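You operate a simulated robot arm through the tools that you are given. There is no shell and no other tool. Be economical: measure what you need, move in short steps, check, and stop when the job is done.

The job below is to be done with a simulated robot arm. You get a single attempt, and the scene is never put back.

TASK
Press home the insert that is started in the purple-banded moulding.
Fine: nest the moulding on the slide, push the slide under the ram, pull the lever down, let it up and draw the slide out again.

It is judged by the outcome, as a careful person would: the job done as asked, and still so three seconds after it is handed in. It fails if anything else is knocked over, pushed out of place, dropped, spilled or broken.

THE ROBOT
A 6-joint arm with a two-finger parallel gripper, fixed in place. Base frame: the origin is at the foot of the arm, x ahead of it, y to its left, z up; the work surface is at about z = 0.85. Readings come in m, rad, newtons and seconds.
With the tool pointing down near the work surface it reaches from about 0.26 to 0.68 m from the base axis. Its first joint turns from -1.152 to 1.152 rad. Payload 2.9 kg.
The tool frame sits at the grasp point between the pads (the TCP): z along the fingers, y along the line on which they close. The tips reach 0.03 m beyond it. Largest opening 0.11 m; finger width 0.02, thickness 0.01; the body of the gripper, 0.048 by 0.112 m, starts 0.055 m behind the TCP.
Orientation is that of the tool frame in the base frame, as a unit quaternion [w, x, y, z]. With the fingers straight down and closing along the base's y, the tool's x points along the base's -x, its y along +y and its z along -z.

THE INTERFACE
- The arm moves only by the tool step_arm. Its argument "targets" is one flat list of numbers, 7 for each row, row after row: the shift along the tool's x, y, z in m, then the turn, a rotation vector about the tool's x, y, z in rad, then the opening, from 0 (shut) to 1 (fully open). In form: [dx, dy, dz, ax, ay, az, claw, dx, dy, dz, ax, ay, az, claw, ...]. A call has 1 to 8 rows; each row shifts and turns the commanded pose from where the row before left it, along the tool's axes as they then stand. Rows are played at 5 a second. More than 0.05 m and 0.15 rad between two rows, or a gripper value outside its range, and nothing of the call is played. Where a pose cannot be reached the arm comes as near as it can. A force on the tool above 90 N (or 10 N above the force at the start of the call, whichever is more), or a blocked arm, ends the call early, and 0.2 s more pass. The fingers move at their own pace (about 0.108 m/s each) and stop on an object; they squeeze with about 36 N. The grip force told is the motor's: it shows also when the fingers shut on nothing. Time passes only in rows, and 0.2 s behind the last, so rows that do not move let the fingers close. The reply holds the time, the measured pose of the TCP, the force on the tool along the base axes, the opening and the grip force, in the units named above and with some noise.
- Cameras (640 x 400 px; columns grow to the right, rows downward): "scene" is fixed at [0.0816, 0.4325, 1.3923]; the picture's right is [-0.75, -0.66, 0.00], its down [-0.32, 0.37, -0.87] and it looks along [0.58, -0.65, -0.49] (base axes); focal length 265 px, centre (320, 200). "wrist" rides on the gripper at [-0.036, 0, -0.057] in the tool frame; the picture's right is [0.00, -1.00, 0.00], its down [0.97, 0.00, -0.24] and it looks along [0.24, 0.00, 0.97] (tool axes); focal length 218 px, centre (320, 200).
- capture(camera): a new picture of that camera. The clock stands still meanwhile.
- measure_at(camera, pixels): for up to 12 pixels [column, row] of the newest picture of that camera ("zoom" is the newest enlarged one), the place [x, y, z] in the base frame of the surface seen there, good to about 0.003 m. The clock stands still meanwhile.
- close_up(camera, box): a new picture of the part [left, top, right, bottom] of that camera's present view, enlarged. The clock stands still meanwhile.
- finish_job(): hands the job in; it is judged then, once.

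Go step by step. Measure first, check grasps and placings, and put right what went wrong. The budget is 80 turns and 38 pictures, counting those below and the enlarged ones. Unless the task says otherwise, let go and move clear before handing in, and close with one line.

The tools are called after ">>>" as name(argument=value, ...) on one line, values as JSON. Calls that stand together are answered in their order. step_arm: Moves the arm, as the interface text tells. Its arguments: {"type":"object","properties":{"targets":{"type":"array"}},"required":["targets"]} The other tools are called the same way: capture (camera) takes a picture; measure_at (camera, pixels) gives the place of the surface under pixels of a picture; close_up (camera, box) takes an enlarged picture of a part of a camera's view; finish_job () hands the job in.

At the start:

```text
time: 0.0
tcp_pos: [0.3543, 0.0385, 1.2897]
tool_rot: [0.0, 0.0, 1.0, -0.001]
force: [0.8, 0.2, -0.2]
width: 0.1101
gripper_force: 0.0
```

scene: 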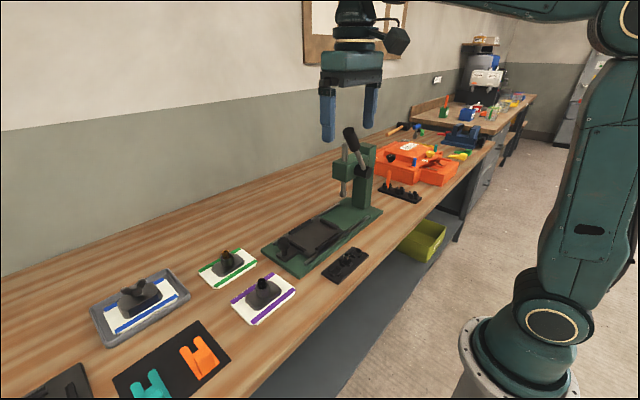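
wrist: 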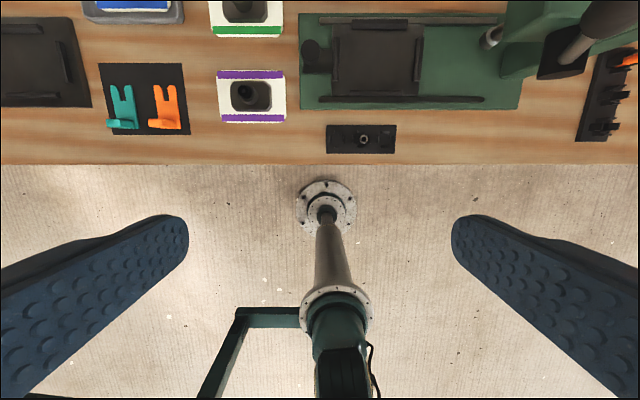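

The scene shows a purple-banded moulding at about (263,298), the press with its slide at about (310,237), and the lever knob at about (350,135). I'll zoom in on these areas before measuring.

>>> close_up(camera="scene", box=[180, 220, 340, 330])

>>> close_up(camera="scene", box=[250, 110, 450, 290])

>>> close_up(camera="wrist", box=[200, 0, 640, 165])

```text
3.64 times, centred on (260, 275) of scene
```

zoom: 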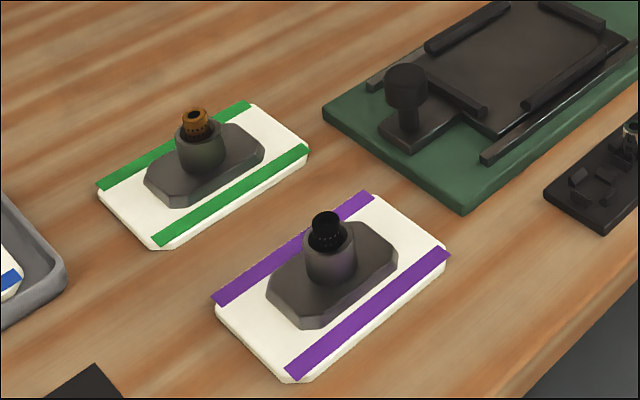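

```text
2.22 times, centred on (350, 200) of scene
```

zoom: 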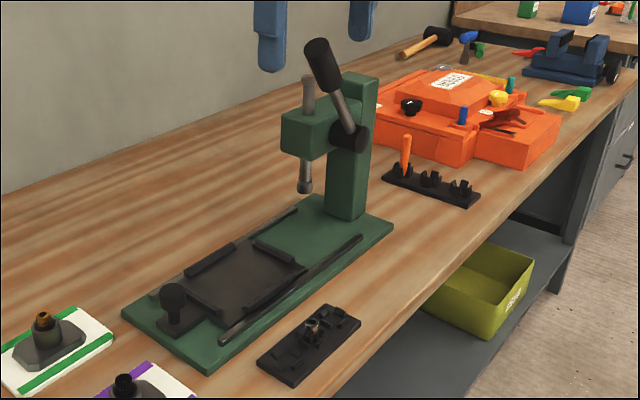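

```text
1.45 times, centred on (420, 82) of wrist
```

zoom: 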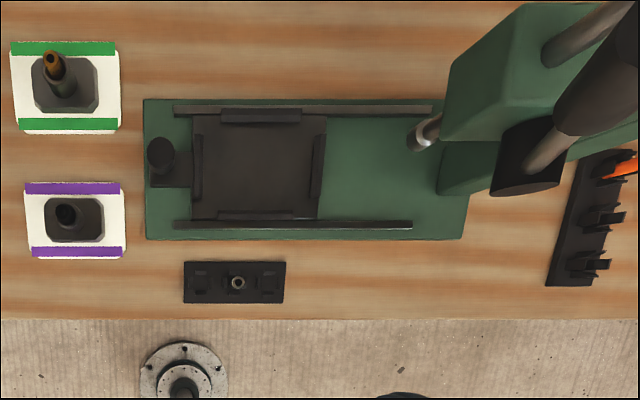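

The moulding and slide are clear, and the slide runs along y with its knob on the +y end. I'll measure the key points in fresh pictures.

>>> measure_at(camera="zoom", pixels=[[34, 187], [120, 187], [30, 252], [124, 254], [66, 213], [160, 150], [198, 180], [318, 180], [260, 117], [260, 213], [260, 165], [237, 283]])

>>> close_up(camera="scene", box=[220, 260, 310, 330])

```text
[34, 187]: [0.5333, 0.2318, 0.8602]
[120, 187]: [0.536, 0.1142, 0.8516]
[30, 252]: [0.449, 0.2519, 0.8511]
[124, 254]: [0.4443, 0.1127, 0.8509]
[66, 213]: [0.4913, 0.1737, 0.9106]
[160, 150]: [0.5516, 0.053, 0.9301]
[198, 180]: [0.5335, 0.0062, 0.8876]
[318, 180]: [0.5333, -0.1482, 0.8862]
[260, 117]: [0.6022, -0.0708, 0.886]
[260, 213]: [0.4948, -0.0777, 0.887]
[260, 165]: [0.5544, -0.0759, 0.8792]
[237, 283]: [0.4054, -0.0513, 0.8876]
```

```text
5.71 times, centred on (265, 295) of scene
```

zoom: 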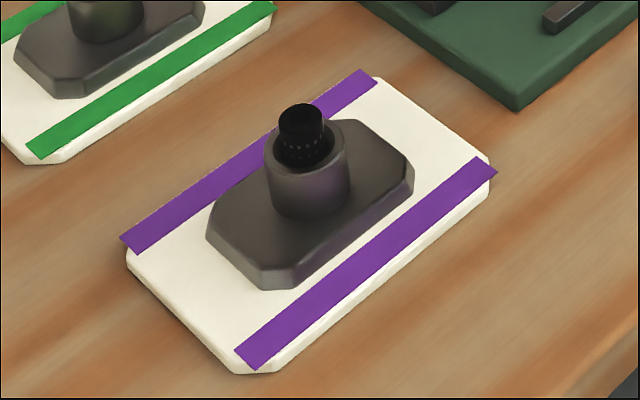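

The white banded plate with the dark boss looks like one moulding, sized to fit the slide's nest. I'll measure its outline and the nest more finely from this zoom and another.

>>> measure_at(camera="zoom", pixels=[[375, 82], [487, 165], [135, 252], [240, 362], [301, 112], [300, 190], [230, 262], [400, 160], [180, 265], [300, 280], [275, 155], [560, 200]])

>>> close_up(camera="scene", box=[255, 195, 385, 280])

```text
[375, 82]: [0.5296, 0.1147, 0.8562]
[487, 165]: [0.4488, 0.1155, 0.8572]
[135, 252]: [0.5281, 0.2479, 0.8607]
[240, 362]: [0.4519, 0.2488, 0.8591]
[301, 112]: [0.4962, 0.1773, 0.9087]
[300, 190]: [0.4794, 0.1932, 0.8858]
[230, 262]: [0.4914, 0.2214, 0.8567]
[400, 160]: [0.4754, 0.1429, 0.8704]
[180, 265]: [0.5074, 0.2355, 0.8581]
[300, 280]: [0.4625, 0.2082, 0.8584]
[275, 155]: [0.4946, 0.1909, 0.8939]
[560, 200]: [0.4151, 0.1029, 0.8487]
```

```text
4.71 times, centred on (320, 238) of scene
```

zoom: 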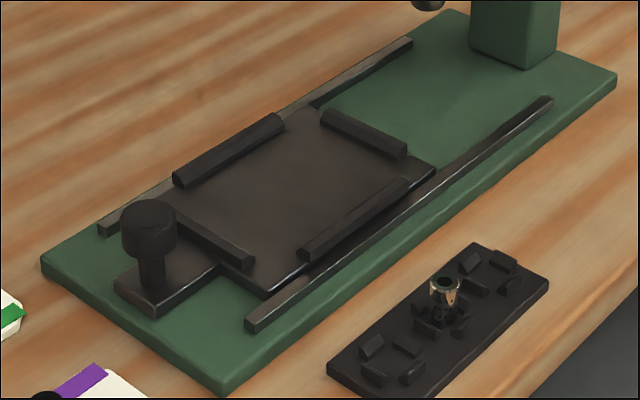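

The moulding is about 0.085 × 0.135 m and centred near (0.490, 0.182), with the insert top at about z=0.91. Next I'll measure the inner edges of the nest rails.

>>> measure_at(camera="zoom", pixels=[[150, 215], [183, 180], [280, 122], [305, 250], [405, 182], [325, 118], [403, 150], [180, 210], [250, 262], [290, 190], [325, 205], [425, 175]])

>>> close_up(camera="scene", box=[310, 110, 410, 220])

```text
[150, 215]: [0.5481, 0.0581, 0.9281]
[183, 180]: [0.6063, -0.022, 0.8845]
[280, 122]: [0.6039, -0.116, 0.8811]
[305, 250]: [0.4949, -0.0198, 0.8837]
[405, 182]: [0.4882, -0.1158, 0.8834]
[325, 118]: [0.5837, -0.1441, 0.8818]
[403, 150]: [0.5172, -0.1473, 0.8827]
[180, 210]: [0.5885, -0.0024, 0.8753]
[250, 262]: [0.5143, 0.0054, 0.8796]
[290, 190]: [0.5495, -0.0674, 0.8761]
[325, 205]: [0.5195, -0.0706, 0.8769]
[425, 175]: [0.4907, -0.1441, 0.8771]
```

```text
3.64 times, centred on (360, 165) of scene
```

zoom: 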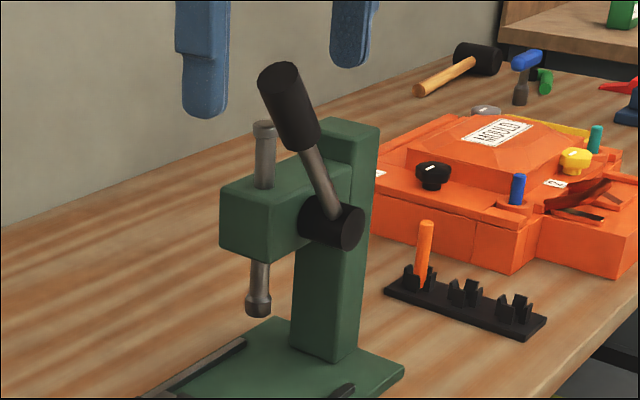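

The nest floor is at z≈0.876 and centred near (0.548, -0.071), with the rails about 8 mm higher. Now I'll measure the ram and lever.

>>> measure_at(camera="zoom", pixels=[[276, 75], [295, 72], [300, 140], [270, 90], [310, 110], [322, 180], [345, 230], [320, 222], [257, 308], [264, 130], [235, 220], [282, 105]])

>>> capture(camera="wrist")

```text
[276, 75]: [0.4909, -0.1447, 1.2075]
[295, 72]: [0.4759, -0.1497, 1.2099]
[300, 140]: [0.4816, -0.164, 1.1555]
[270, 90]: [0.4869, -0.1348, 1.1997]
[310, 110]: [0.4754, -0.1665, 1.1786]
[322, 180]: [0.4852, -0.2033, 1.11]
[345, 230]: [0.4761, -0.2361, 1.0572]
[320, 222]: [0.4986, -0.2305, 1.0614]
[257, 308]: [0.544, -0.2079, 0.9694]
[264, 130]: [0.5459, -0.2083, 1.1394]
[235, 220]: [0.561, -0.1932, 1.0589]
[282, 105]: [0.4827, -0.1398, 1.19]
```

```text
29 pictures are left
```

wrist: 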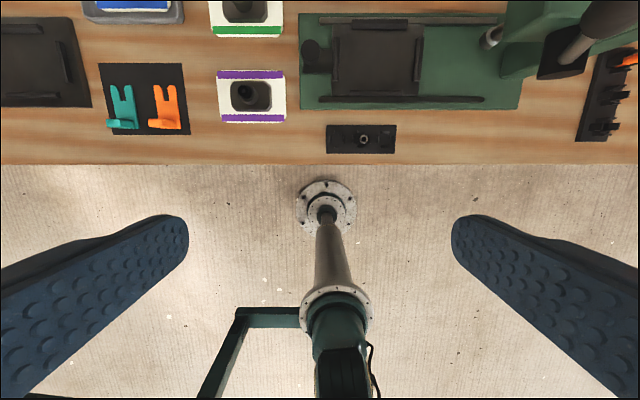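

The ram axis is near (0.547, -0.21) with its foot at about z=0.965. The lever pivots near (0.485, -0.24, 1.05), and its handle runs up to about (0.483, -0.145, 1.21). I'll move above the moulding and refine its position with the wrist camera.

>>> step_arm(targets=[-0.017, 0.0179, 0.0362, 0, 0, 0, 1, -0.017, 0.0179, 0.0362, 0, 0, 0, 1, -0.017, 0.0179, 0.0362, 0, 0, 0, 1, -0.017, 0.0179, 0.0362, 0, 0, 0, 1, -0.017, 0.0179, 0.0362, 0, 0, 0, 1, -0.017, 0.0179, 0.0362, 0, 0, 0, 1, -0.017, 0.0179, 0.0362, 0, 0, 0, 1, -0.017, 0.0179, 0.0362, 0, 0, 0, 1])

>>> capture(camera="wrist")

```text
time: 1.8
tcp_pos: [0.4905, 0.1857, 1.0001]
tool_rot: [0.001, -0.001, 1.0, 0.0]
force: [-0.2, 0.3, 0.2]
width: 0.11
gripper_force: 0.1
```

```text
28 pictures are left
```

wrist: 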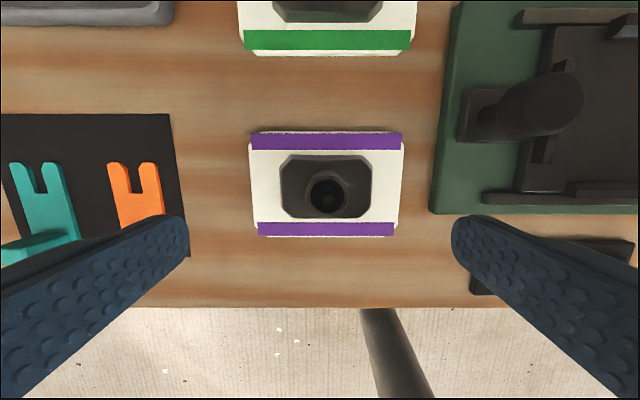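

The moulding is now centred in the wrist view, with its boss at about (328,192). I'll measure the boss and plate edges from here.

>>> measure_at(camera="wrist", pixels=[[328, 197], [308, 193], [347, 193], [327, 175], [327, 212], [255, 185], [400, 185], [325, 136], [325, 234], [300, 168], [284, 190], [368, 190]])

>>> close_up(camera="wrist", box=[240, 120, 420, 245])

```text
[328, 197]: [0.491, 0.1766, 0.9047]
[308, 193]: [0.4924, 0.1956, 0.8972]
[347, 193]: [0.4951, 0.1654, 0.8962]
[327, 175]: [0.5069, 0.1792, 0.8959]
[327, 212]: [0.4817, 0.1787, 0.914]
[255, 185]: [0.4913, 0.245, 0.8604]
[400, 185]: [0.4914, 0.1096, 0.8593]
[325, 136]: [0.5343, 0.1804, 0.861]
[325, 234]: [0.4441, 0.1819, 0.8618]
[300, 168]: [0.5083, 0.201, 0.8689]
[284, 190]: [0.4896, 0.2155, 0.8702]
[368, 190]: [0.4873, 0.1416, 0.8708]
```

```text
3.20 times, centred on (330, 182) of wrist
```

zoom: 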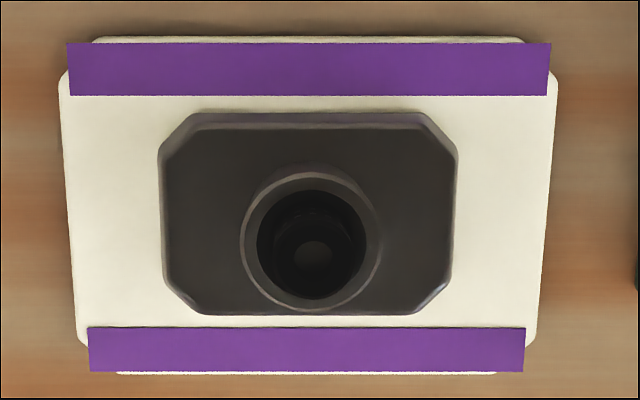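

The boss is centred at about (0.491, 0.180) with its rim at z≈0.896, and the octagon top is at 0.870. I'll lower the tips to about 0.874 and close on the boss.

>>> step_arm(targets=[0, -0.0055, 0.035, 0, 0, 0, 0.7, 0, 0, 0.03, 0, 0, 0, 0.7, 0, 0, 0.03, 0, 0, 0, 0.7, 0, 0, 0, 0, 0, 0, 0.7])

>>> capture(camera="wrist")

>>> close_up(camera="scene", box=[210, 240, 320, 330])

```text
time: 2.8
tcp_pos: [0.4893, 0.1756, 0.9045]
tool_rot: [0.001, -0.001, 1.0, 0.001]
force: [-0.1, 0.3, 0.2]
width: 0.0769
gripper_force: 0.0
```

```text
26 pictures are left
```

wrist: 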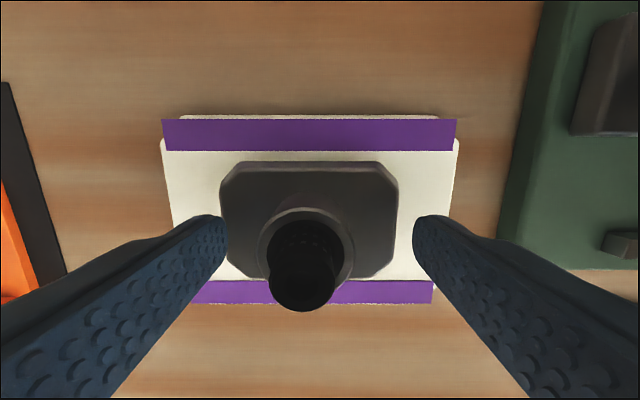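

```text
4.44 times, centred on (265, 285) of scene
```

zoom: 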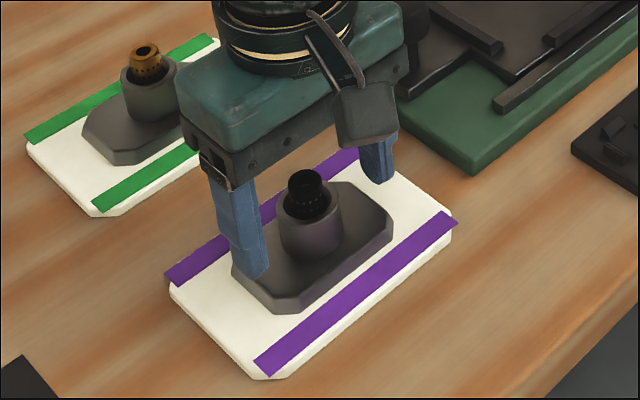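

The boss at about (306,250) sits a little left of the mid-line between the fingers at column 319, so the TCP needs about +4.5 mm in y and +2 mm in x. I'll correct that and close.

>>> step_arm(targets=[-0.002, 0.0045, 0, 0, 0, 0, 0.7, 0, 0, 0, 0, 0, 0, 0.45, 0, 0, 0, 0, 0, 0, 0.2, 0, 0, 0, 0, 0, 0, 0.2, 0, 0, 0, 0, 0, 0, 0.1, 0, 0, 0, 0, 0, 0, 0.1])

>>> capture(camera="wrist")

```text
time: 4.2
tcp_pos: [0.4918, 0.178, 0.9052]
tool_rot: [0.0, 0.0, 1.0, 0.0]
force: [0.5, 0.5, -0.2]
width: 0.0342
gripper_force: 36.1
```

```text
24 pictures are left
```

wrist: 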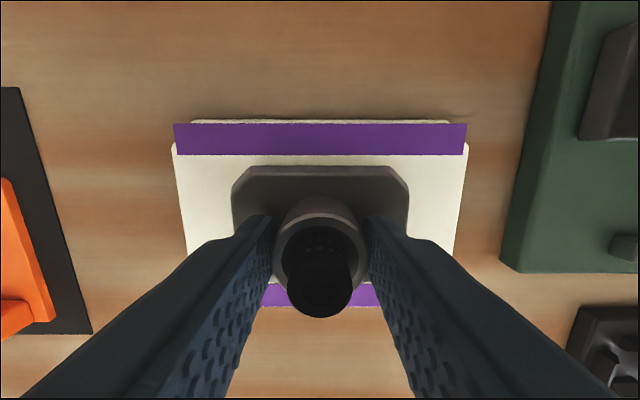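

The grip holds on the boss at 34 mm and 36 N. I'll lift 6 cm and check that the whole moulding comes up.

>>> step_arm(targets=[0, 0, -0.01, 0, 0, 0, 0.1, 0, 0, -0.02, 0, 0, 0, 0.1, 0, 0, -0.03, 0, 0, 0, 0.1, 0, 0, 0, 0, 0, 0, 0.1])

>>> close_up(camera="scene", box=[200, 200, 350, 330])

>>> capture(camera="wrist")

```text
time: 5.2
tcp_pos: [0.4909, 0.1794, 0.9665]
tool_rot: [0.0, -0.001, 1.0, 0.0]
force: [0.3, 0.5, -2.7]
width: 0.0342
gripper_force: 36.6
```

```text
3.08 times, centred on (275, 265) of scene
```

zoom: 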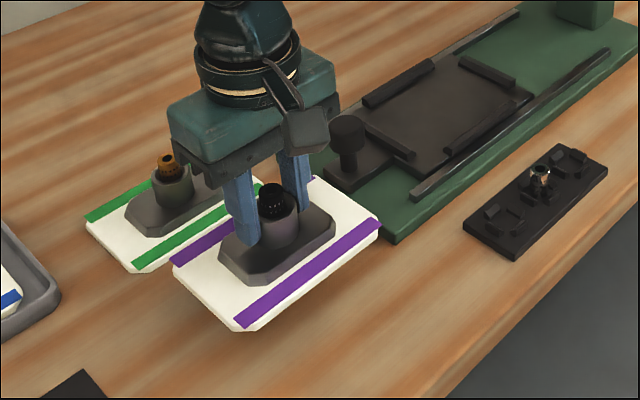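

```text
22 pictures are left
```

wrist: 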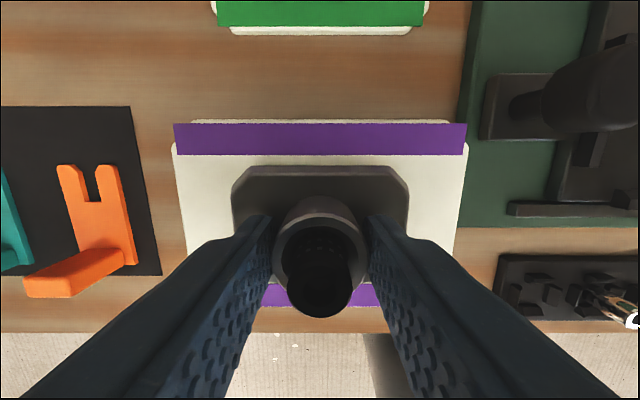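

The moulding came up whole and level. I'll lift it well over the slide knob (top z≈0.93), then carry it most of the way to above the nest.

>>> step_arm(targets=[0, 0, -0.035, 0, 0, 0, 0.1, 0, 0, -0.035, 0, 0, 0, 0.1, -0.01, -0.042, 0, 0, 0, 0, 0.1, -0.01, -0.042, 0, 0, 0, 0, 0.1, -0.01, -0.042, 0, 0, 0, 0, 0.1, -0.01, -0.042, 0, 0, 0, 0, 0.1, -0.01, -0.042, 0, 0, 0, 0, 0.1, -0.009, -0.02, 0, 0, 0, 0, 0.1])

>>> capture(camera="scene")

```text
time: 7.0
tcp_pos: [0.5514, -0.0463, 1.0357]
tool_rot: [0.0, 0.0, 1.0, -0.001]
force: [0.4, -0.5, -2.8]
width: 0.0342
gripper_force: 36.3
```

```text
21 pictures are left
```

scene: 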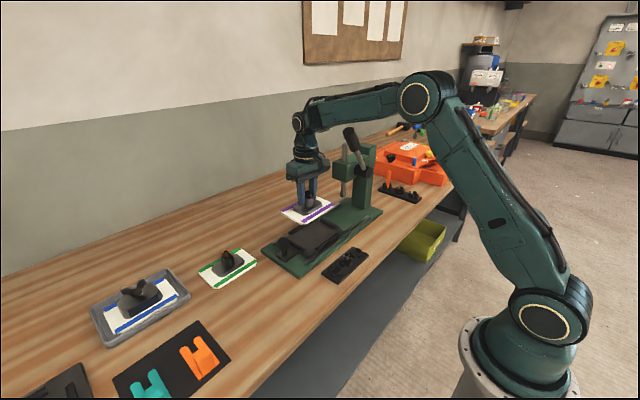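

The forearm at about (350,112) passes near the lever knob at about (350,130). I'll check the clearance there before going lower.

>>> measure_at(camera="scene", pixels=[[350, 118], [335, 122], [375, 112], [395, 108], [320, 128], [345, 132], [305, 150], [350, 105], [312, 135]])

>>> close_up(camera="scene", box=[270, 80, 420, 260])

```text
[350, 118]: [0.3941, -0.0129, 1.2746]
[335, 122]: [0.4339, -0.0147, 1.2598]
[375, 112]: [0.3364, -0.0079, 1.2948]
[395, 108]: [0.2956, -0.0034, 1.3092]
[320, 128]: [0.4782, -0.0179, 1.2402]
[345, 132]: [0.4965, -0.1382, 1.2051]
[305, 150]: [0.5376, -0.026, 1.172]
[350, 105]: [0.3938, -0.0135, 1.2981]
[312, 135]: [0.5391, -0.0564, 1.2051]
```

```text
2.22 times, centred on (345, 170) of scene
```

zoom: 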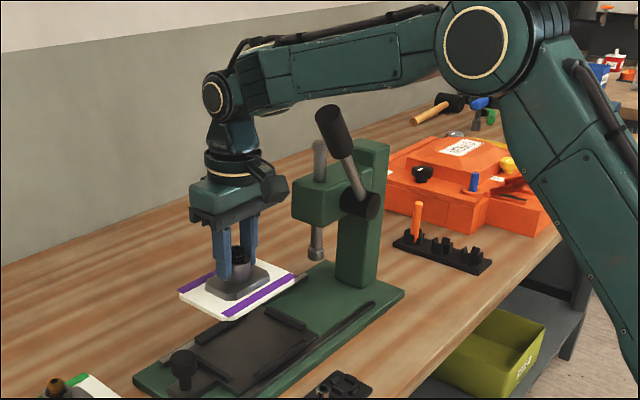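

The forearm is about 3 cm half-width, so about 3.5 cm will remain to the lever knob when the TCP is over the nest. I'll move over the nest, lower partway and look from the wrist.

>>> step_arm(targets=[0, -0.021, 0, 0, 0, 0, 0.1, 0, 0, 0.03, 0, 0, 0, 0.1, 0, 0, 0.04, 0, 0, 0, 0.1, 0, 0, 0, 0, 0, 0, 0.1])

>>> capture(camera="wrist")

>>> close_up(camera="scene", box=[250, 110, 400, 280])

```text
time: 8.0
tcp_pos: [0.552, -0.0695, 0.9635]
tool_rot: [0.0, 0.0, 1.0, 0.0]
force: [0.1, 0.2, -3.5]
width: 0.0339
gripper_force: 36.1
```

```text
19 pictures are left
```

wrist: 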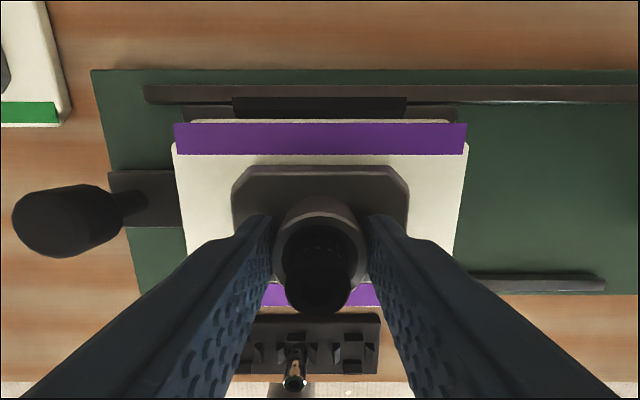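

```text
2.35 times, centred on (325, 195) of scene
```

zoom: 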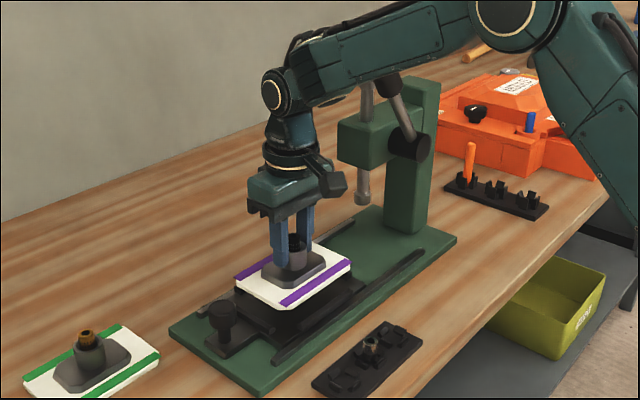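

In y, the plate (columns 172 to 467) and the nest rail (233 to 406) share the same centre at column 319.5, so y is aligned. I'll measure the x alignment at the +x rail and plate edges.

>>> measure_at(camera="wrist", pixels=[[320, 101], [320, 112], [240, 116], [320, 121], [320, 140], [260, 300], [180, 200], [458, 200], [445, 114], [320, 85]])

>>> measure_at(camera="zoom", pixels=[[236, 283], [284, 308], [350, 262], [312, 243], [300, 328], [335, 302], [355, 285], [275, 322], [252, 312]])

>>> close_up(camera="scene", box=[275, 200, 365, 270])

```text
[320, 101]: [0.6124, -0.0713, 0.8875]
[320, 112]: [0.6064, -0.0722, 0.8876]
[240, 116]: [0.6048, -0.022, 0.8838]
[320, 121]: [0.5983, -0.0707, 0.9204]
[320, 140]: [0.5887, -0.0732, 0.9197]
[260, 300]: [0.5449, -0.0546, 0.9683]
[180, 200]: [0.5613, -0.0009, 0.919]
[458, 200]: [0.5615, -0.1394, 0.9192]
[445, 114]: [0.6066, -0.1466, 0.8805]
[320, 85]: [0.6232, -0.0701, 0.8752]
```

```text
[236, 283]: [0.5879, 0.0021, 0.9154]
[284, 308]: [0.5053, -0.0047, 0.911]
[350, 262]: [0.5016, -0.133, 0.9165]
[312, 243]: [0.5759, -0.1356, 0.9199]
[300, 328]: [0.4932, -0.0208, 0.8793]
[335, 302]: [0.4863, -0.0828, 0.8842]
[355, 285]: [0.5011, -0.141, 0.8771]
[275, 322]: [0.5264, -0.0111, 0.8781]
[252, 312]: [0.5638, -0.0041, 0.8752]
```

```text
5.71 times, centred on (320, 235) of scene
```

zoom: 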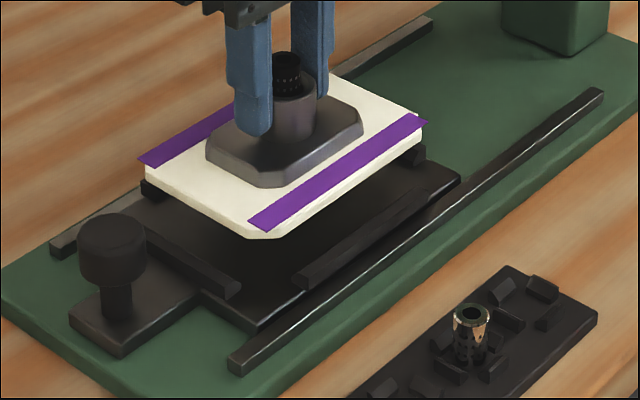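

The plate centre is about (0.552, -0.070) and the nest centre about (0.549, -0.070), so I'll shift 2.5 mm toward -x. Then I'll lower to just above the rails and check.

>>> step_arm(targets=[0.0025, 0, 0.01, 0, 0, 0, 0.1, 0, 0, 0.012, 0, 0, 0, 0.1, 0, 0, 0, 0, 0, 0, 0.1])

>>> close_up(camera="scene", box=[275, 200, 365, 270])

```text
time: 8.8
tcp_pos: [0.5487, -0.0708, 0.942]
tool_rot: [0.0, 0.0, 1.0, 0.0]
force: [0.3, 0.0, -3.1]
width: 0.034
gripper_force: 35.9
```

```text
5.71 times, centred on (320, 235) of scene
```

zoom: 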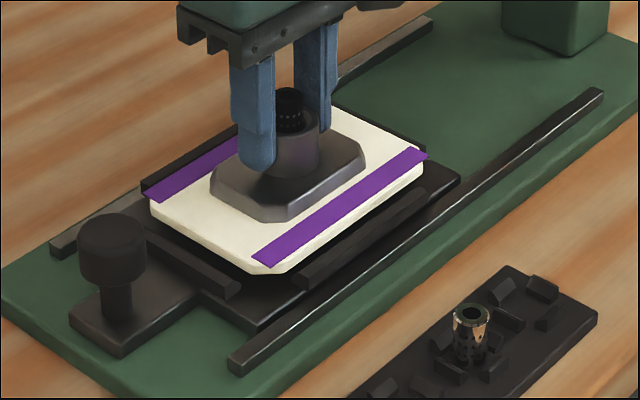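

The plate is just above the rails and looks centred within their lead-ins. I'll lower the last centimetre gently while watching the force.

>>> step_arm(targets=[0, 0, 0.004, 0, 0, 0, 0.1, 0, 0, 0.004, 0, 0, 0, 0.1, 0, 0, 0, 0, 0, 0, 0.1])

>>> close_up(camera="scene", box=[275, 200, 365, 270])

```text
time: 9.6
tcp_pos: [0.5492, -0.0704, 0.9361]
tool_rot: [0.003, 0.0, 1.0, 0.0]
force: [6.4, 0.2, 9.1]
width: 0.0341
gripper_force: 36.6
```

```text
5.71 times, centred on (320, 235) of scene
```

zoom: 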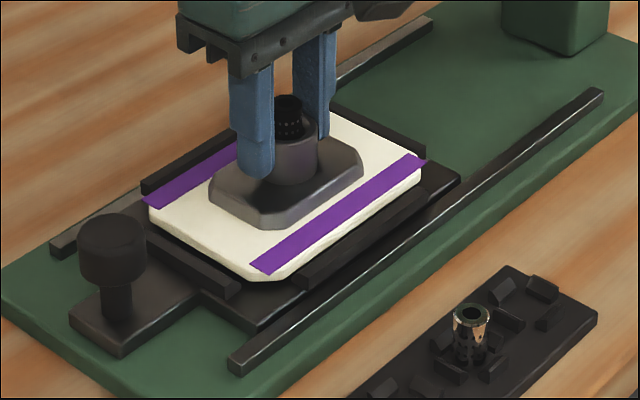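

The force of +6.4 N in x and 9 N up means the plate edge is riding the -x rail's lead-in. I'll shift about 2 mm toward +x and lower again.

>>> step_arm(targets=[-0.001, 0, 0, 0, 0, 0, 0.1, -0.001, 0, 0, 0, 0, 0, 0.1, 0, 0, 0.002, 0, 0, 0, 0.1, 0, 0, 0, 0, 0, 0, 0.1])

```text
time: 10.6
tcp_pos: [0.5522, -0.0709, 0.9329]
tool_rot: [0.0, 0.0, 1.0, 0.0]
force: [-0.5, -0.8, -2.6]
width: 0.034
gripper_force: 36.3
```

The side force is gone and only the weight remains at z=0.933. I'll keep lowering in small steps until it touches the floor.

>>> step_arm(targets=[0, 0, 0.0015, 0, 0, 0, 0.1, 0, 0, 0.001, 0, 0, 0, 0.1, 0, 0, 0, 0, 0, 0, 0.1])

>>> close_up(camera="scene", box=[275, 200, 365, 270])

```text
time: 11.4
tcp_pos: [0.5512, -0.0719, 0.9312]
tool_rot: [0.0, -0.001, 1.0, 0.0]
force: [0.0, 0.3, -0.1]
width: 0.0343
gripper_force: 35.8
```

```text
5.71 times, centred on (320, 235) of scene
```

zoom: 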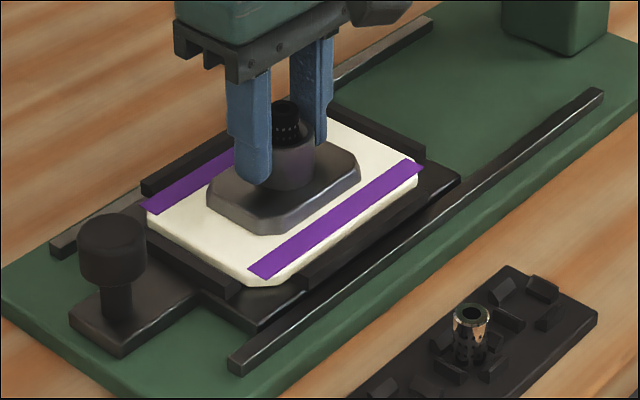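

The plate sits flat inside the rails and the tool force has dropped to zero, so it is seated. I'll open, rise and look.

>>> step_arm(targets=[0, 0, 0, 0, 0, 0, 0.4, 0, 0, 0, 0, 0, 0, 0.6, 0, 0, 0, 0, 0, 0, 0.6, 0, 0, -0.03, 0, 0, 0, 0.6, 0, 0, -0.04, 0, 0, 0, 0.6, 0, 0.04, -0.03, 0, 0, 0, 0.6, 0, 0.04, -0.02, 0, 0, 0, 0.6, 0, 0.045, 0, 0, 0, 0, 0.6])

>>> capture(camera="wrist")

>>> close_up(camera="scene", box=[265, 190, 375, 275])

```text
time: 13.2
tcp_pos: [0.5528, 0.0563, 1.053]
tool_rot: [0.0, 0.0, 1.0, 0.0]
force: [-0.6, -0.6, 0.2]
width: 0.066
gripper_force: 0.1
```

```text
13 pictures are left
```

wrist: 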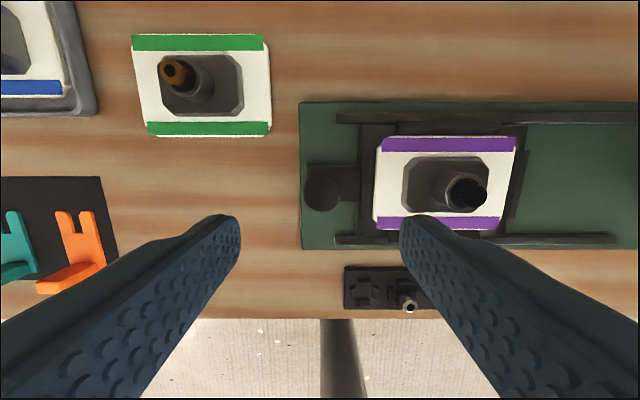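

```text
4.71 times, centred on (320, 232) of scene
```

zoom: 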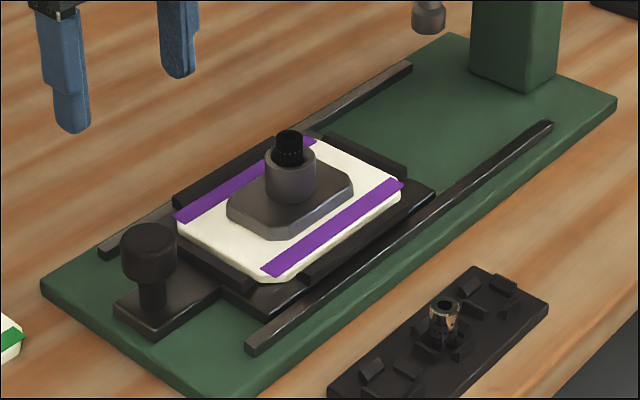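

The moulding is nested squarely, and the slide knob at about (322,188) is directly below the TCP. I'll go down around the knob with the fingers straddling it in y, then grip it.

>>> step_arm(targets=[0.002, 0, 0.03, 0, 0, 0, 0.55, 0, 0, 0.03, 0, 0, 0, 0.55, 0, 0, 0.03, 0, 0, 0, 0.55, 0, 0, 0.03, 0, 0, 0, 0.55, 0, 0, 0, 0, 0, 0, 0.55])

>>> close_up(camera="scene", box=[245, 180, 355, 275])

```text
time: 14.4
tcp_pos: [0.5509, 0.0557, 0.9308]
tool_rot: [0.002, 0.0, 1.0, 0.0]
force: [-0.6, -1.2, -0.7]
width: 0.0606
gripper_force: 0.0
```

```text
4.21 times, centred on (300, 228) of scene
```

zoom: 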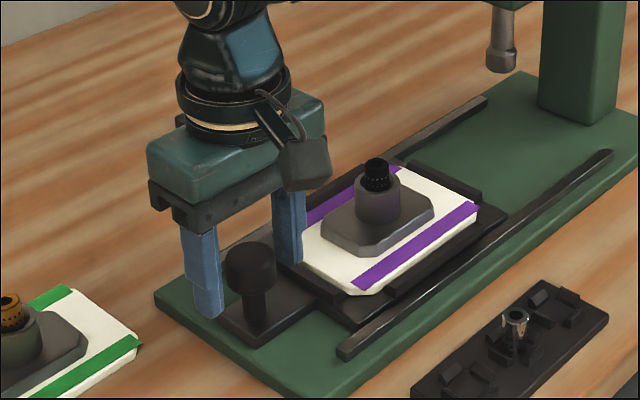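

The fingers straddle the knob cleanly. I'll close on it.

>>> step_arm(targets=[0, 0, 0, 0, 0, 0, 0.3, 0, 0, 0, 0, 0, 0, 0.1, 0, 0, 0, 0, 0, 0, 0.1, 0, 0, 0, 0, 0, 0, 0.1])

```text
time: 15.4
tcp_pos: [0.5507, 0.0545, 0.9301]
tool_rot: [0.0, 0.001, 1.0, 0.0]
force: [0.7, -9.0, -3.3]
width: 0.0329
gripper_force: 44.5
```

The knob is held at 33 mm. I'll push the slide toward the ram in short steps.

>>> step_arm(targets=[0, -0.01, 0, 0, 0, 0, 0.1, 0, -0.015, 0, 0, 0, 0, 0.1, 0, -0.015, 0, 0, 0, 0, 0.1, 0, -0.015, 0, 0, 0, 0, 0.1, 0, -0.015, 0, 0, 0, 0, 0.1, 0, -0.015, 0, 0, 0, 0, 0.1])

>>> capture(camera="scene")

```text
time: 16.8
tcp_pos: [0.5492, -0.0315, 0.9306]
tool_rot: [0.002, 0.0, 1.0, 0.0]
force: [13.4, 0.6, -9.7]
width: 0.0333
gripper_force: 45.2
```

```text
10 pictures are left
```

scene: 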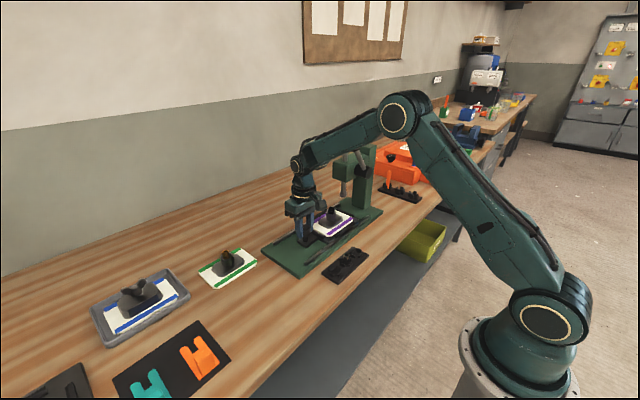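

The slide follows smoothly, with the moulding approaching the ram. A +13 N side force suggests a slight x offset, so I'll ease 1 mm toward +x and continue.

>>> step_arm(targets=[-0.001, 0, 0, 0, 0, 0, 0.1, 0, -0.015, 0, 0, 0, 0, 0.1, 0, -0.015, 0, 0, 0, 0, 0.1, 0, -0.01, 0, 0, 0, 0, 0.1, 0, -0.005, 0, 0, 0, 0, 0.1])

```text
time: 18.0
tcp_pos: [0.5496, -0.0749, 0.93]
tool_rot: [-0.001, 0.0, 1.0, 0.0]
force: [-11.8, 1.1, 15.3]
width: 0.033
gripper_force: 45.2
```

That is about 0.13 m of travel with no stop felt yet. I'll continue in small steps and look for the end stop.

>>> step_arm(targets=[0, -0.005, 0, 0, 0, 0, 0.1, 0, -0.004, 0, 0, 0, 0, 0.1, 0, -0.003, 0, 0, 0, 0, 0.1, 0, 0, 0, 0, 0, 0, 0.1])

>>> close_up(camera="scene", box=[280, 90, 400, 260])

```text
time: 19.0
tcp_pos: [0.5509, -0.0864, 0.9307]
tool_rot: [0.002, 0.001, 1.0, 0.0]
force: [-11.8, -1.0, 28.1]
width: 0.0329
gripper_force: 45.4
```

```text
2.35 times, centred on (340, 175) of scene
```

zoom: 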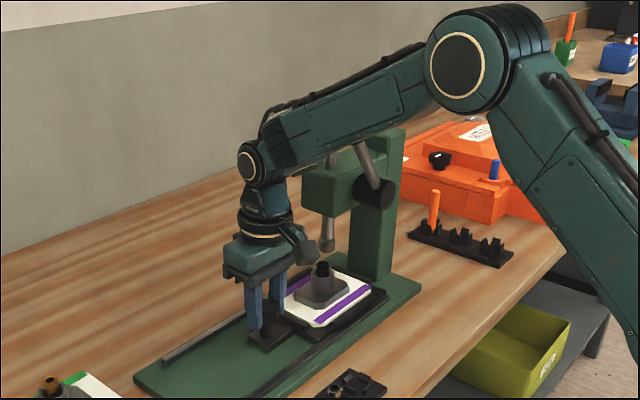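

The insert at about (322,268) is now almost under the ram foot at about (327,245). I'll measure both.

>>> measure_at(camera="zoom", pixels=[[322, 266], [322, 280], [327, 245], [321, 245], [333, 245], [327, 230], [375, 290], [360, 275], [362, 190], [378, 190], [376, 175]])

```text
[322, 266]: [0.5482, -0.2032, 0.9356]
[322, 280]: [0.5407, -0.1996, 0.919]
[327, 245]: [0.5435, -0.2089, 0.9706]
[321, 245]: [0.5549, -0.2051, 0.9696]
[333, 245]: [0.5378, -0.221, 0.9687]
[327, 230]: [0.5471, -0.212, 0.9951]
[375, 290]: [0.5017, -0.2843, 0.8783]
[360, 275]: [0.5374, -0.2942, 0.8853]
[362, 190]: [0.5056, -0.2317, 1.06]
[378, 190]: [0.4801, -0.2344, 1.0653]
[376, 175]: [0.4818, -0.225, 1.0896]
```

The boss axis is about (0.552, -0.212) and the ram axis about (0.552, -0.218), so a few more millimetres remain. I'll push on gently to feel for the stop.

>>> step_arm(targets=[0, -0.003, -0.001, 0, 0, 0, 0.1, 0, -0.002, 0, 0, 0, 0, 0.1, 0, 0, 0, 0, 0, 0, 0.1])

```text
time: 19.8
tcp_pos: [0.5496, -0.0923, 0.9302]
tool_rot: [0.0, 0.0, 1.0, -0.001]
force: [-9.7, -0.6, 13.8]
width: 0.0332
gripper_force: 44.9
```

There is still no stop felt (y force about 0). I'll push 2 mm more, checking force and position.

>>> step_arm(targets=[0, -0.001, 0, 0, 0, 0, 0.1, 0, -0.001, 0, 0, 0, 0, 0.1, 0, 0, 0, 0, 0, 0, 0.1])

>>> close_up(camera="scene", box=[300, 160, 370, 230])

```text
time: 20.6
tcp_pos: [0.5501, -0.0936, 0.9309]
tool_rot: [-0.001, 0.0, 1.0, 0.001]
force: [-5.5, 1.3, -4.1]
width: 0.0333
gripper_force: 45.0
```

```text
5.71 times, centred on (335, 195) of scene
```

zoom: 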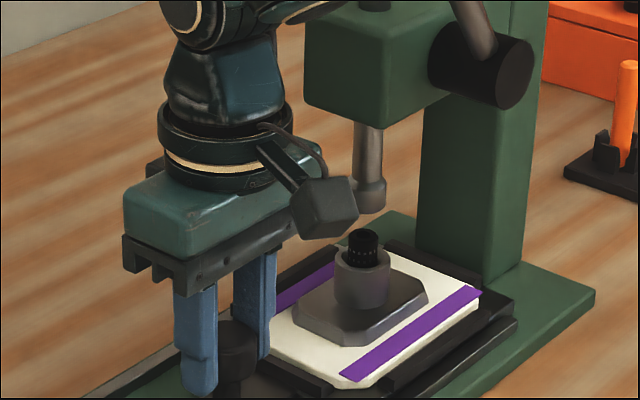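

The insert at column 363 is still slightly left of the ram-foot column 370. I'll measure again to settle the remaining offset.

>>> measure_at(camera="zoom", pixels=[[363, 234], [352, 240], [374, 240], [363, 290], [345, 285], [380, 285], [370, 198], [358, 196], [382, 196], [370, 150], [360, 150], [378, 150]])

```text
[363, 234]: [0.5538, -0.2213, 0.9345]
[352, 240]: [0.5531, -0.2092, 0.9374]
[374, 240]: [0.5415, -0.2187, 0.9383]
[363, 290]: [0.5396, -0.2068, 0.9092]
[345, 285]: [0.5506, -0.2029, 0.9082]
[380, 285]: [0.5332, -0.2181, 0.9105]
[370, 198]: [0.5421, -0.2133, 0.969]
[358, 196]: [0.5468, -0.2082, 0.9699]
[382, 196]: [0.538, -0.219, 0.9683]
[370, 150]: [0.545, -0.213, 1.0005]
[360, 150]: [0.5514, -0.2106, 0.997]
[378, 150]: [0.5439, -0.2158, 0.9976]
```

The boss axis (about 0.551, -0.2195) and ram axis (about 0.549, -0.219) now agree within 2 mm. I'll do one last gentle push to learn whether the slide has reached its stop.

>>> step_arm(targets=[0, -0.001, 0, 0, 0, 0, 0.1, 0, -0.001, 0, 0, 0, 0, 0.1, 0, 0, 0, 0, 0, 0, 0.1, 0, 0, 0, 0, 0, 0, 0.1])

```text
time: 21.6
tcp_pos: [0.55, -0.0947, 0.9309]
tool_rot: [-0.002, -0.002, 1.0, 0.001]
force: [-6.9, 13.1, -9.8]
width: 0.0332
gripper_force: 44.8
```

The y force rose to +13 N with no further movement, so the slide is on its stop under the ram. I'll release the knob, rise and move back toward +y clear of the lever.

>>> step_arm(targets=[0, 0, 0, 0, 0, 0, 0.35, 0, 0, 0, 0, 0, 0, 0.55, 0, 0, 0, 0, 0, 0, 0.55, 0, 0, -0.025, 0, 0, 0, 0.55, 0, 0.015, -0.035, 0, 0, 0, 0.55, 0, 0.025, -0.04, 0, 0, 0, 0.55, 0, 0.025, -0.04, 0, 0, 0, 0.55, 0, 0.01, -0.045, 0, 0, 0, 0.55])

>>> step_arm(targets=[0, 0, -0.045, 0, 0, -0.14, 0.55, 0, 0, -0.045, 0, 0, -0.14, 0.55, 0, 0, -0.045, 0, 0, -0.14, 0.55, 0, 0, -0.02, 0, 0, -0.14, 0.55, 0, 0, 0, 0, 0, -0.14, 0.55, 0, 0, 0, 0, 0, -0.14, 0.55, 0, 0, 0, 0, 0, -0.14, 0.55, 0, 0, 0, 0, 0, -0.14, 0.55])

>>> step_arm(targets=[0, 0, 0, 0, 0, -0.14, 0.6, 0, 0, 0, 0, 0, -0.14, 0.6, 0, 0, 0, 0, 0, -0.14, 0.6, 0, 0, 0, 0, 0, -0.0308, 0.6, 0, 0, 0, 0, 0, 0, 0.6])

>>> capture(camera="scene")

```text
time: 23.4
tcp_pos: [0.5511, -0.0254, 1.1205]
tool_rot: [0.0, 0.0, 1.0, 0.0]
force: [-0.6, -0.6, 0.0]
width: 0.0604
gripper_force: 0.2
```

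```text
time: 25.2
tcp_pos: [0.5442, -0.0224, 1.2666]
tool_rot: [0.0, -0.532, 0.847, 0.0]
force: [-0.3, 0.5, 0.2]
width: 0.0605
gripper_force: 0.2
out of reach, approached as far as the arm can: row 4
```

```text
time: 26.4
tcp_pos: [0.5434, -0.021, 1.2654]
tool_rot: [0.0, 0.708, -0.706, 0.001]
force: [0.5, -0.5, 0.1]
width: 0.066
gripper_force: 0.1
```

```text
7 pictures are left
```

scene: 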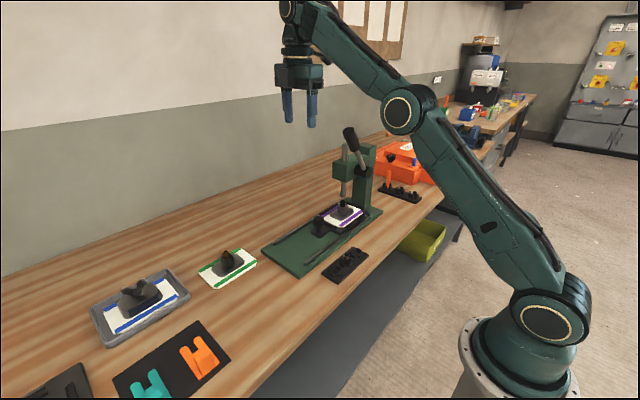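

The slide and moulding are under the ram, and the gripper is turned so it closes along x. I'll move to just in front of the lever handle, straddling it in x, and check before advancing.

>>> step_arm(targets=[0.02, 0.0178, 0.025, 0, 0, 0, 0.6, 0.02, 0.0178, 0.025, 0, 0, 0, 0.6, 0.03, 0.0178, 0.025, 0, 0, 0, 0.6, 0, 0, 0, 0, 0, 0, 0.6])

>>> close_up(camera="scene", box=[290, 70, 410, 220])

```text
time: 27.4
tcp_pos: [0.4909, -0.095, 1.1919]
tool_rot: [0.0, 0.708, -0.707, 0.001]
force: [0.4, 0.1, 1.0]
width: 0.0659
gripper_force: 0.1
```

```text
2.67 times, centred on (350, 145) of scene
```

zoom: 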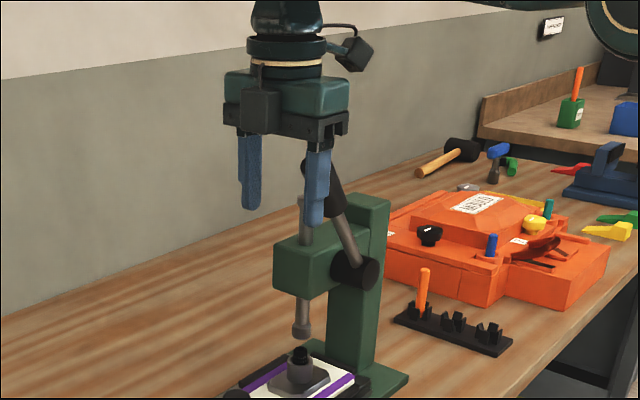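

The fingers stand in front of the handle and centred on its plane. I'll advance 6 cm toward -y so the handle lies between the pads, then close.

>>> step_arm(targets=[0.02, 0, 0.004, 0, 0, 0, 0.6, 0.02, 0, 0.004, 0, 0, 0, 0.6, 0.022, 0, 0.004, 0, 0, 0, 0.6, 0, 0, 0, 0, 0, 0, 0.4, 0, 0, 0, 0, 0, 0, 0.1, 0, 0, 0, 0, 0, 0, 0.1, 0, 0, 0, 0, 0, 0, 0.1])

>>> close_up(camera="scene", box=[290, 70, 410, 220])

```text
time: 29.0
tcp_pos: [0.4884, -0.154, 1.1783]
tool_rot: [-0.002, -0.706, 0.708, 0.007]
force: [-51.3, -2.4, -9.9]
width: 0.0318
gripper_force: 45.0
```

```text
2.67 times, centred on (350, 145) of scene
```

zoom: 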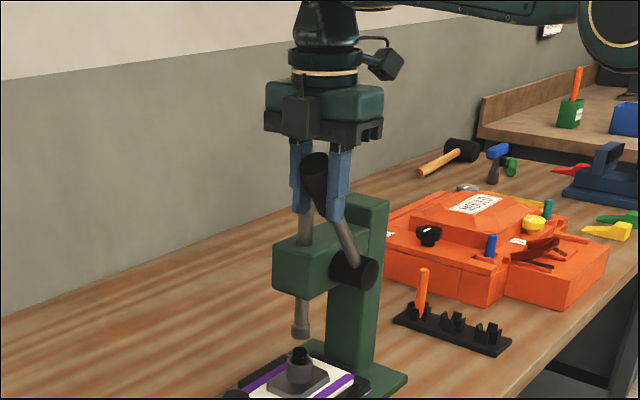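

The handle is gripped at 32 mm, but fx = -51 N shows the lever's plane lies a few millimetres toward -x. I'll relieve that.

>>> step_arm(targets=[0, 0.002, 0, 0, 0, 0, 0.1, 0, 0.002, 0, 0, 0, 0, 0.1, 0, 0, 0, 0, 0, 0, 0.1])

```text
time: 29.8
tcp_pos: [0.4881, -0.1535, 1.1782]
tool_rot: [0.001, -0.706, 0.709, -0.001]
force: [-7.0, -12.5, -15.9]
width: 0.0321
gripper_force: 44.9
```

The side force is relieved. I'll now draw the handle along its arc (pivot about y=-0.244, z=1.06, radius 0.149), three rows first to check the force.

>>> step_arm(targets=[-0.0156, 0, 0.0138, 0, 0, 0, 0.1, -0.0134, 0, 0.0157, 0, 0, 0, 0.1, -0.0112, 0, 0.0175, 0, 0, 0, 0.1, 0, 0, 0, 0, 0, 0, 0.1])

```text
time: 30.8
tcp_pos: [0.4876, -0.1086, 1.1337]
tool_rot: [-0.001, 0.709, -0.706, 0.002]
force: [4.5, 15.5, 19.5]
width: 0.0318
gripper_force: 45.1
```

The lever follows with modest force. Continuing along the arc.

>>> step_arm(targets=[-0.0086, 0, 0.0189, 0, 0, 0, 0.1, -0.0059, 0, 0.0199, 0, 0, 0, 0.1, -0.003, 0, 0.0205, 0, 0, 0, 0.1, 0, 0, 0, 0, 0, 0, 0.1])

```text
time: 31.8
tcp_pos: [0.4891, -0.0954, 1.0756]
tool_rot: [-0.003, 0.709, -0.705, 0.004]
force: [29.4, 24.6, 15.2]
width: 0.0317
gripper_force: 45.0
```

Still moving freely at about 5° above horizontal. I'll take two more rows with a small x relief, then look at the ram.

>>> step_arm(targets=[-0.0002, -0.0015, 0.0208, 0, 0, 0, 0.1, 0.0027, 0, 0.0205, 0, 0, 0, 0.1, 0, 0, 0, 0, 0, 0, 0.1])

>>> close_up(camera="scene", box=[290, 110, 400, 240])

```text
time: 32.6
tcp_pos: [0.488, -0.0976, 1.0346]
tool_rot: [0.001, -0.706, 0.708, 0.0]
force: [-13.7, 14.1, 39.0]
width: 0.0317
gripper_force: 45.0
```

```text
3.08 times, centred on (345, 175) of scene
```

zoom: 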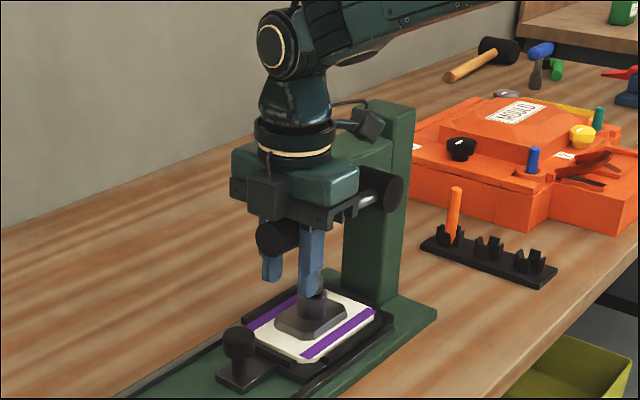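

The upward force has risen to 39 N, so the ram appears to have met the insert, though the foot is hidden behind the finger. I'll keep pulling in smaller steps.

>>> step_arm(targets=[0.0024, 0, 0.0101, 0, 0, 0, 0.1, 0.0031, 0, 0.0099, 0, 0, 0, 0.1, 0, 0, 0, 0, 0, 0, 0.1])

```text
time: 33.2
tcp_pos: [0.4886, -0.0995, 1.0273]
tool_rot: [-0.005, 0.709, -0.705, 0.005]
force: [-24.8, 6.5, 38.0]
width: 0.0317
gripper_force: 45.1
stopped in row 3: the force on the tool passed its limit (the readings are from after the stop); the commanded pose is now the measured one
```

The force limit tripped at z=1.027. That could be the insert seating or the bottom stop, so I'll apply more pull in very small steps to see whether it still moves.

>>> step_arm(targets=[0.001, 0, 0.003, 0, 0, 0, 0.1, 0.001, 0, 0.003, 0, 0, 0, 0.1, 0.001, 0, 0.003, 0, 0, 0, 0.1, 0, 0, 0, 0, 0, 0, 0.1])

```text
time: 34.1
tcp_pos: [0.488, -0.0992, 1.028]
tool_rot: [-0.008, 0.71, -0.704, 0.009]
force: [-25.0, 8.0, 35.8]
width: 0.0317
gripper_force: 45.1
stopped in row 4: the force on the tool passed its limit (the readings are from after the stop); the commanded pose is now the measured one
```

The lever no longer moves even with the force at its limit, so it is at the end of its stroke, about 65° down. I'll let it back up along the same arc and inspect the insert.

>>> step_arm(targets=[-0.0027, 0, -0.0205, 0, 0, 0, 0.1, 0.0002, 0, -0.0208, 0, 0, 0, 0.1, 0.003, 0, -0.0205, 0, 0, 0, 0.1, 0.0059, 0, -0.0199, 0, 0, 0, 0.1, 0, 0, 0, 0, 0, 0, 0.1])

>>> step_arm(targets=[0.0086, 0, -0.0189, 0, 0, 0, 0.1, 0.0112, 0, -0.0175, 0, 0, 0, 0.1, 0.0134, 0, -0.0157, 0, 0, 0, 0.1, 0.0156, 0, -0.0138, 0, 0, 0, 0.1, 0, 0, 0, 0, 0, 0, 0.1])

>>> close_up(camera="scene", box=[300, 130, 390, 230])

```text
time: 35.3
tcp_pos: [0.4876, -0.1098, 1.1063]
tool_rot: [-0.008, 0.709, -0.705, 0.009]
force: [10.4, -25.0, -19.2]
width: 0.0318
gripper_force: 44.9
```

```text
time: 36.5
tcp_pos: [0.4883, -0.1539, 1.1724]
tool_rot: [-0.008, 0.712, -0.702, 0.008]
force: [27.9, 10.2, -10.3]
width: 0.0323
gripper_force: 44.3
```

```text
4.00 times, centred on (345, 180) of scene
```

zoom: 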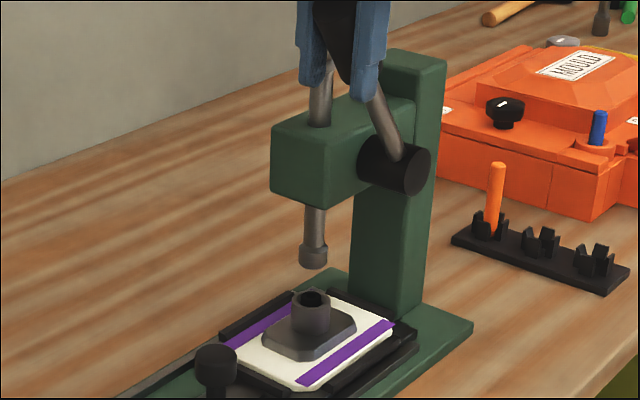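

The ram is back up, and the boss at about (312,300) now shows an open rim with nothing standing proud. I'll measure the rim and insert heights.

>>> measure_at(camera="zoom", pixels=[[311, 293], [313, 298], [311, 302], [298, 298], [325, 298], [311, 307], [313, 315], [305, 295], [318, 295], [313, 262], [337, 60]])

```text
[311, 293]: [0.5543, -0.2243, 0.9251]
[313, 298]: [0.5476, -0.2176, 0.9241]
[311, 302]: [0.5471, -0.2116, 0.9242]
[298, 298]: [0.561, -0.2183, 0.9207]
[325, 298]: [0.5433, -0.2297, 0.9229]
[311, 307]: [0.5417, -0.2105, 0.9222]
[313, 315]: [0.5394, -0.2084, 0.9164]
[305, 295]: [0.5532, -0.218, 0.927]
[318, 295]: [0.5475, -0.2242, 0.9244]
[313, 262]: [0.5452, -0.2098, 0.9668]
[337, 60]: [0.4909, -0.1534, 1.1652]
```

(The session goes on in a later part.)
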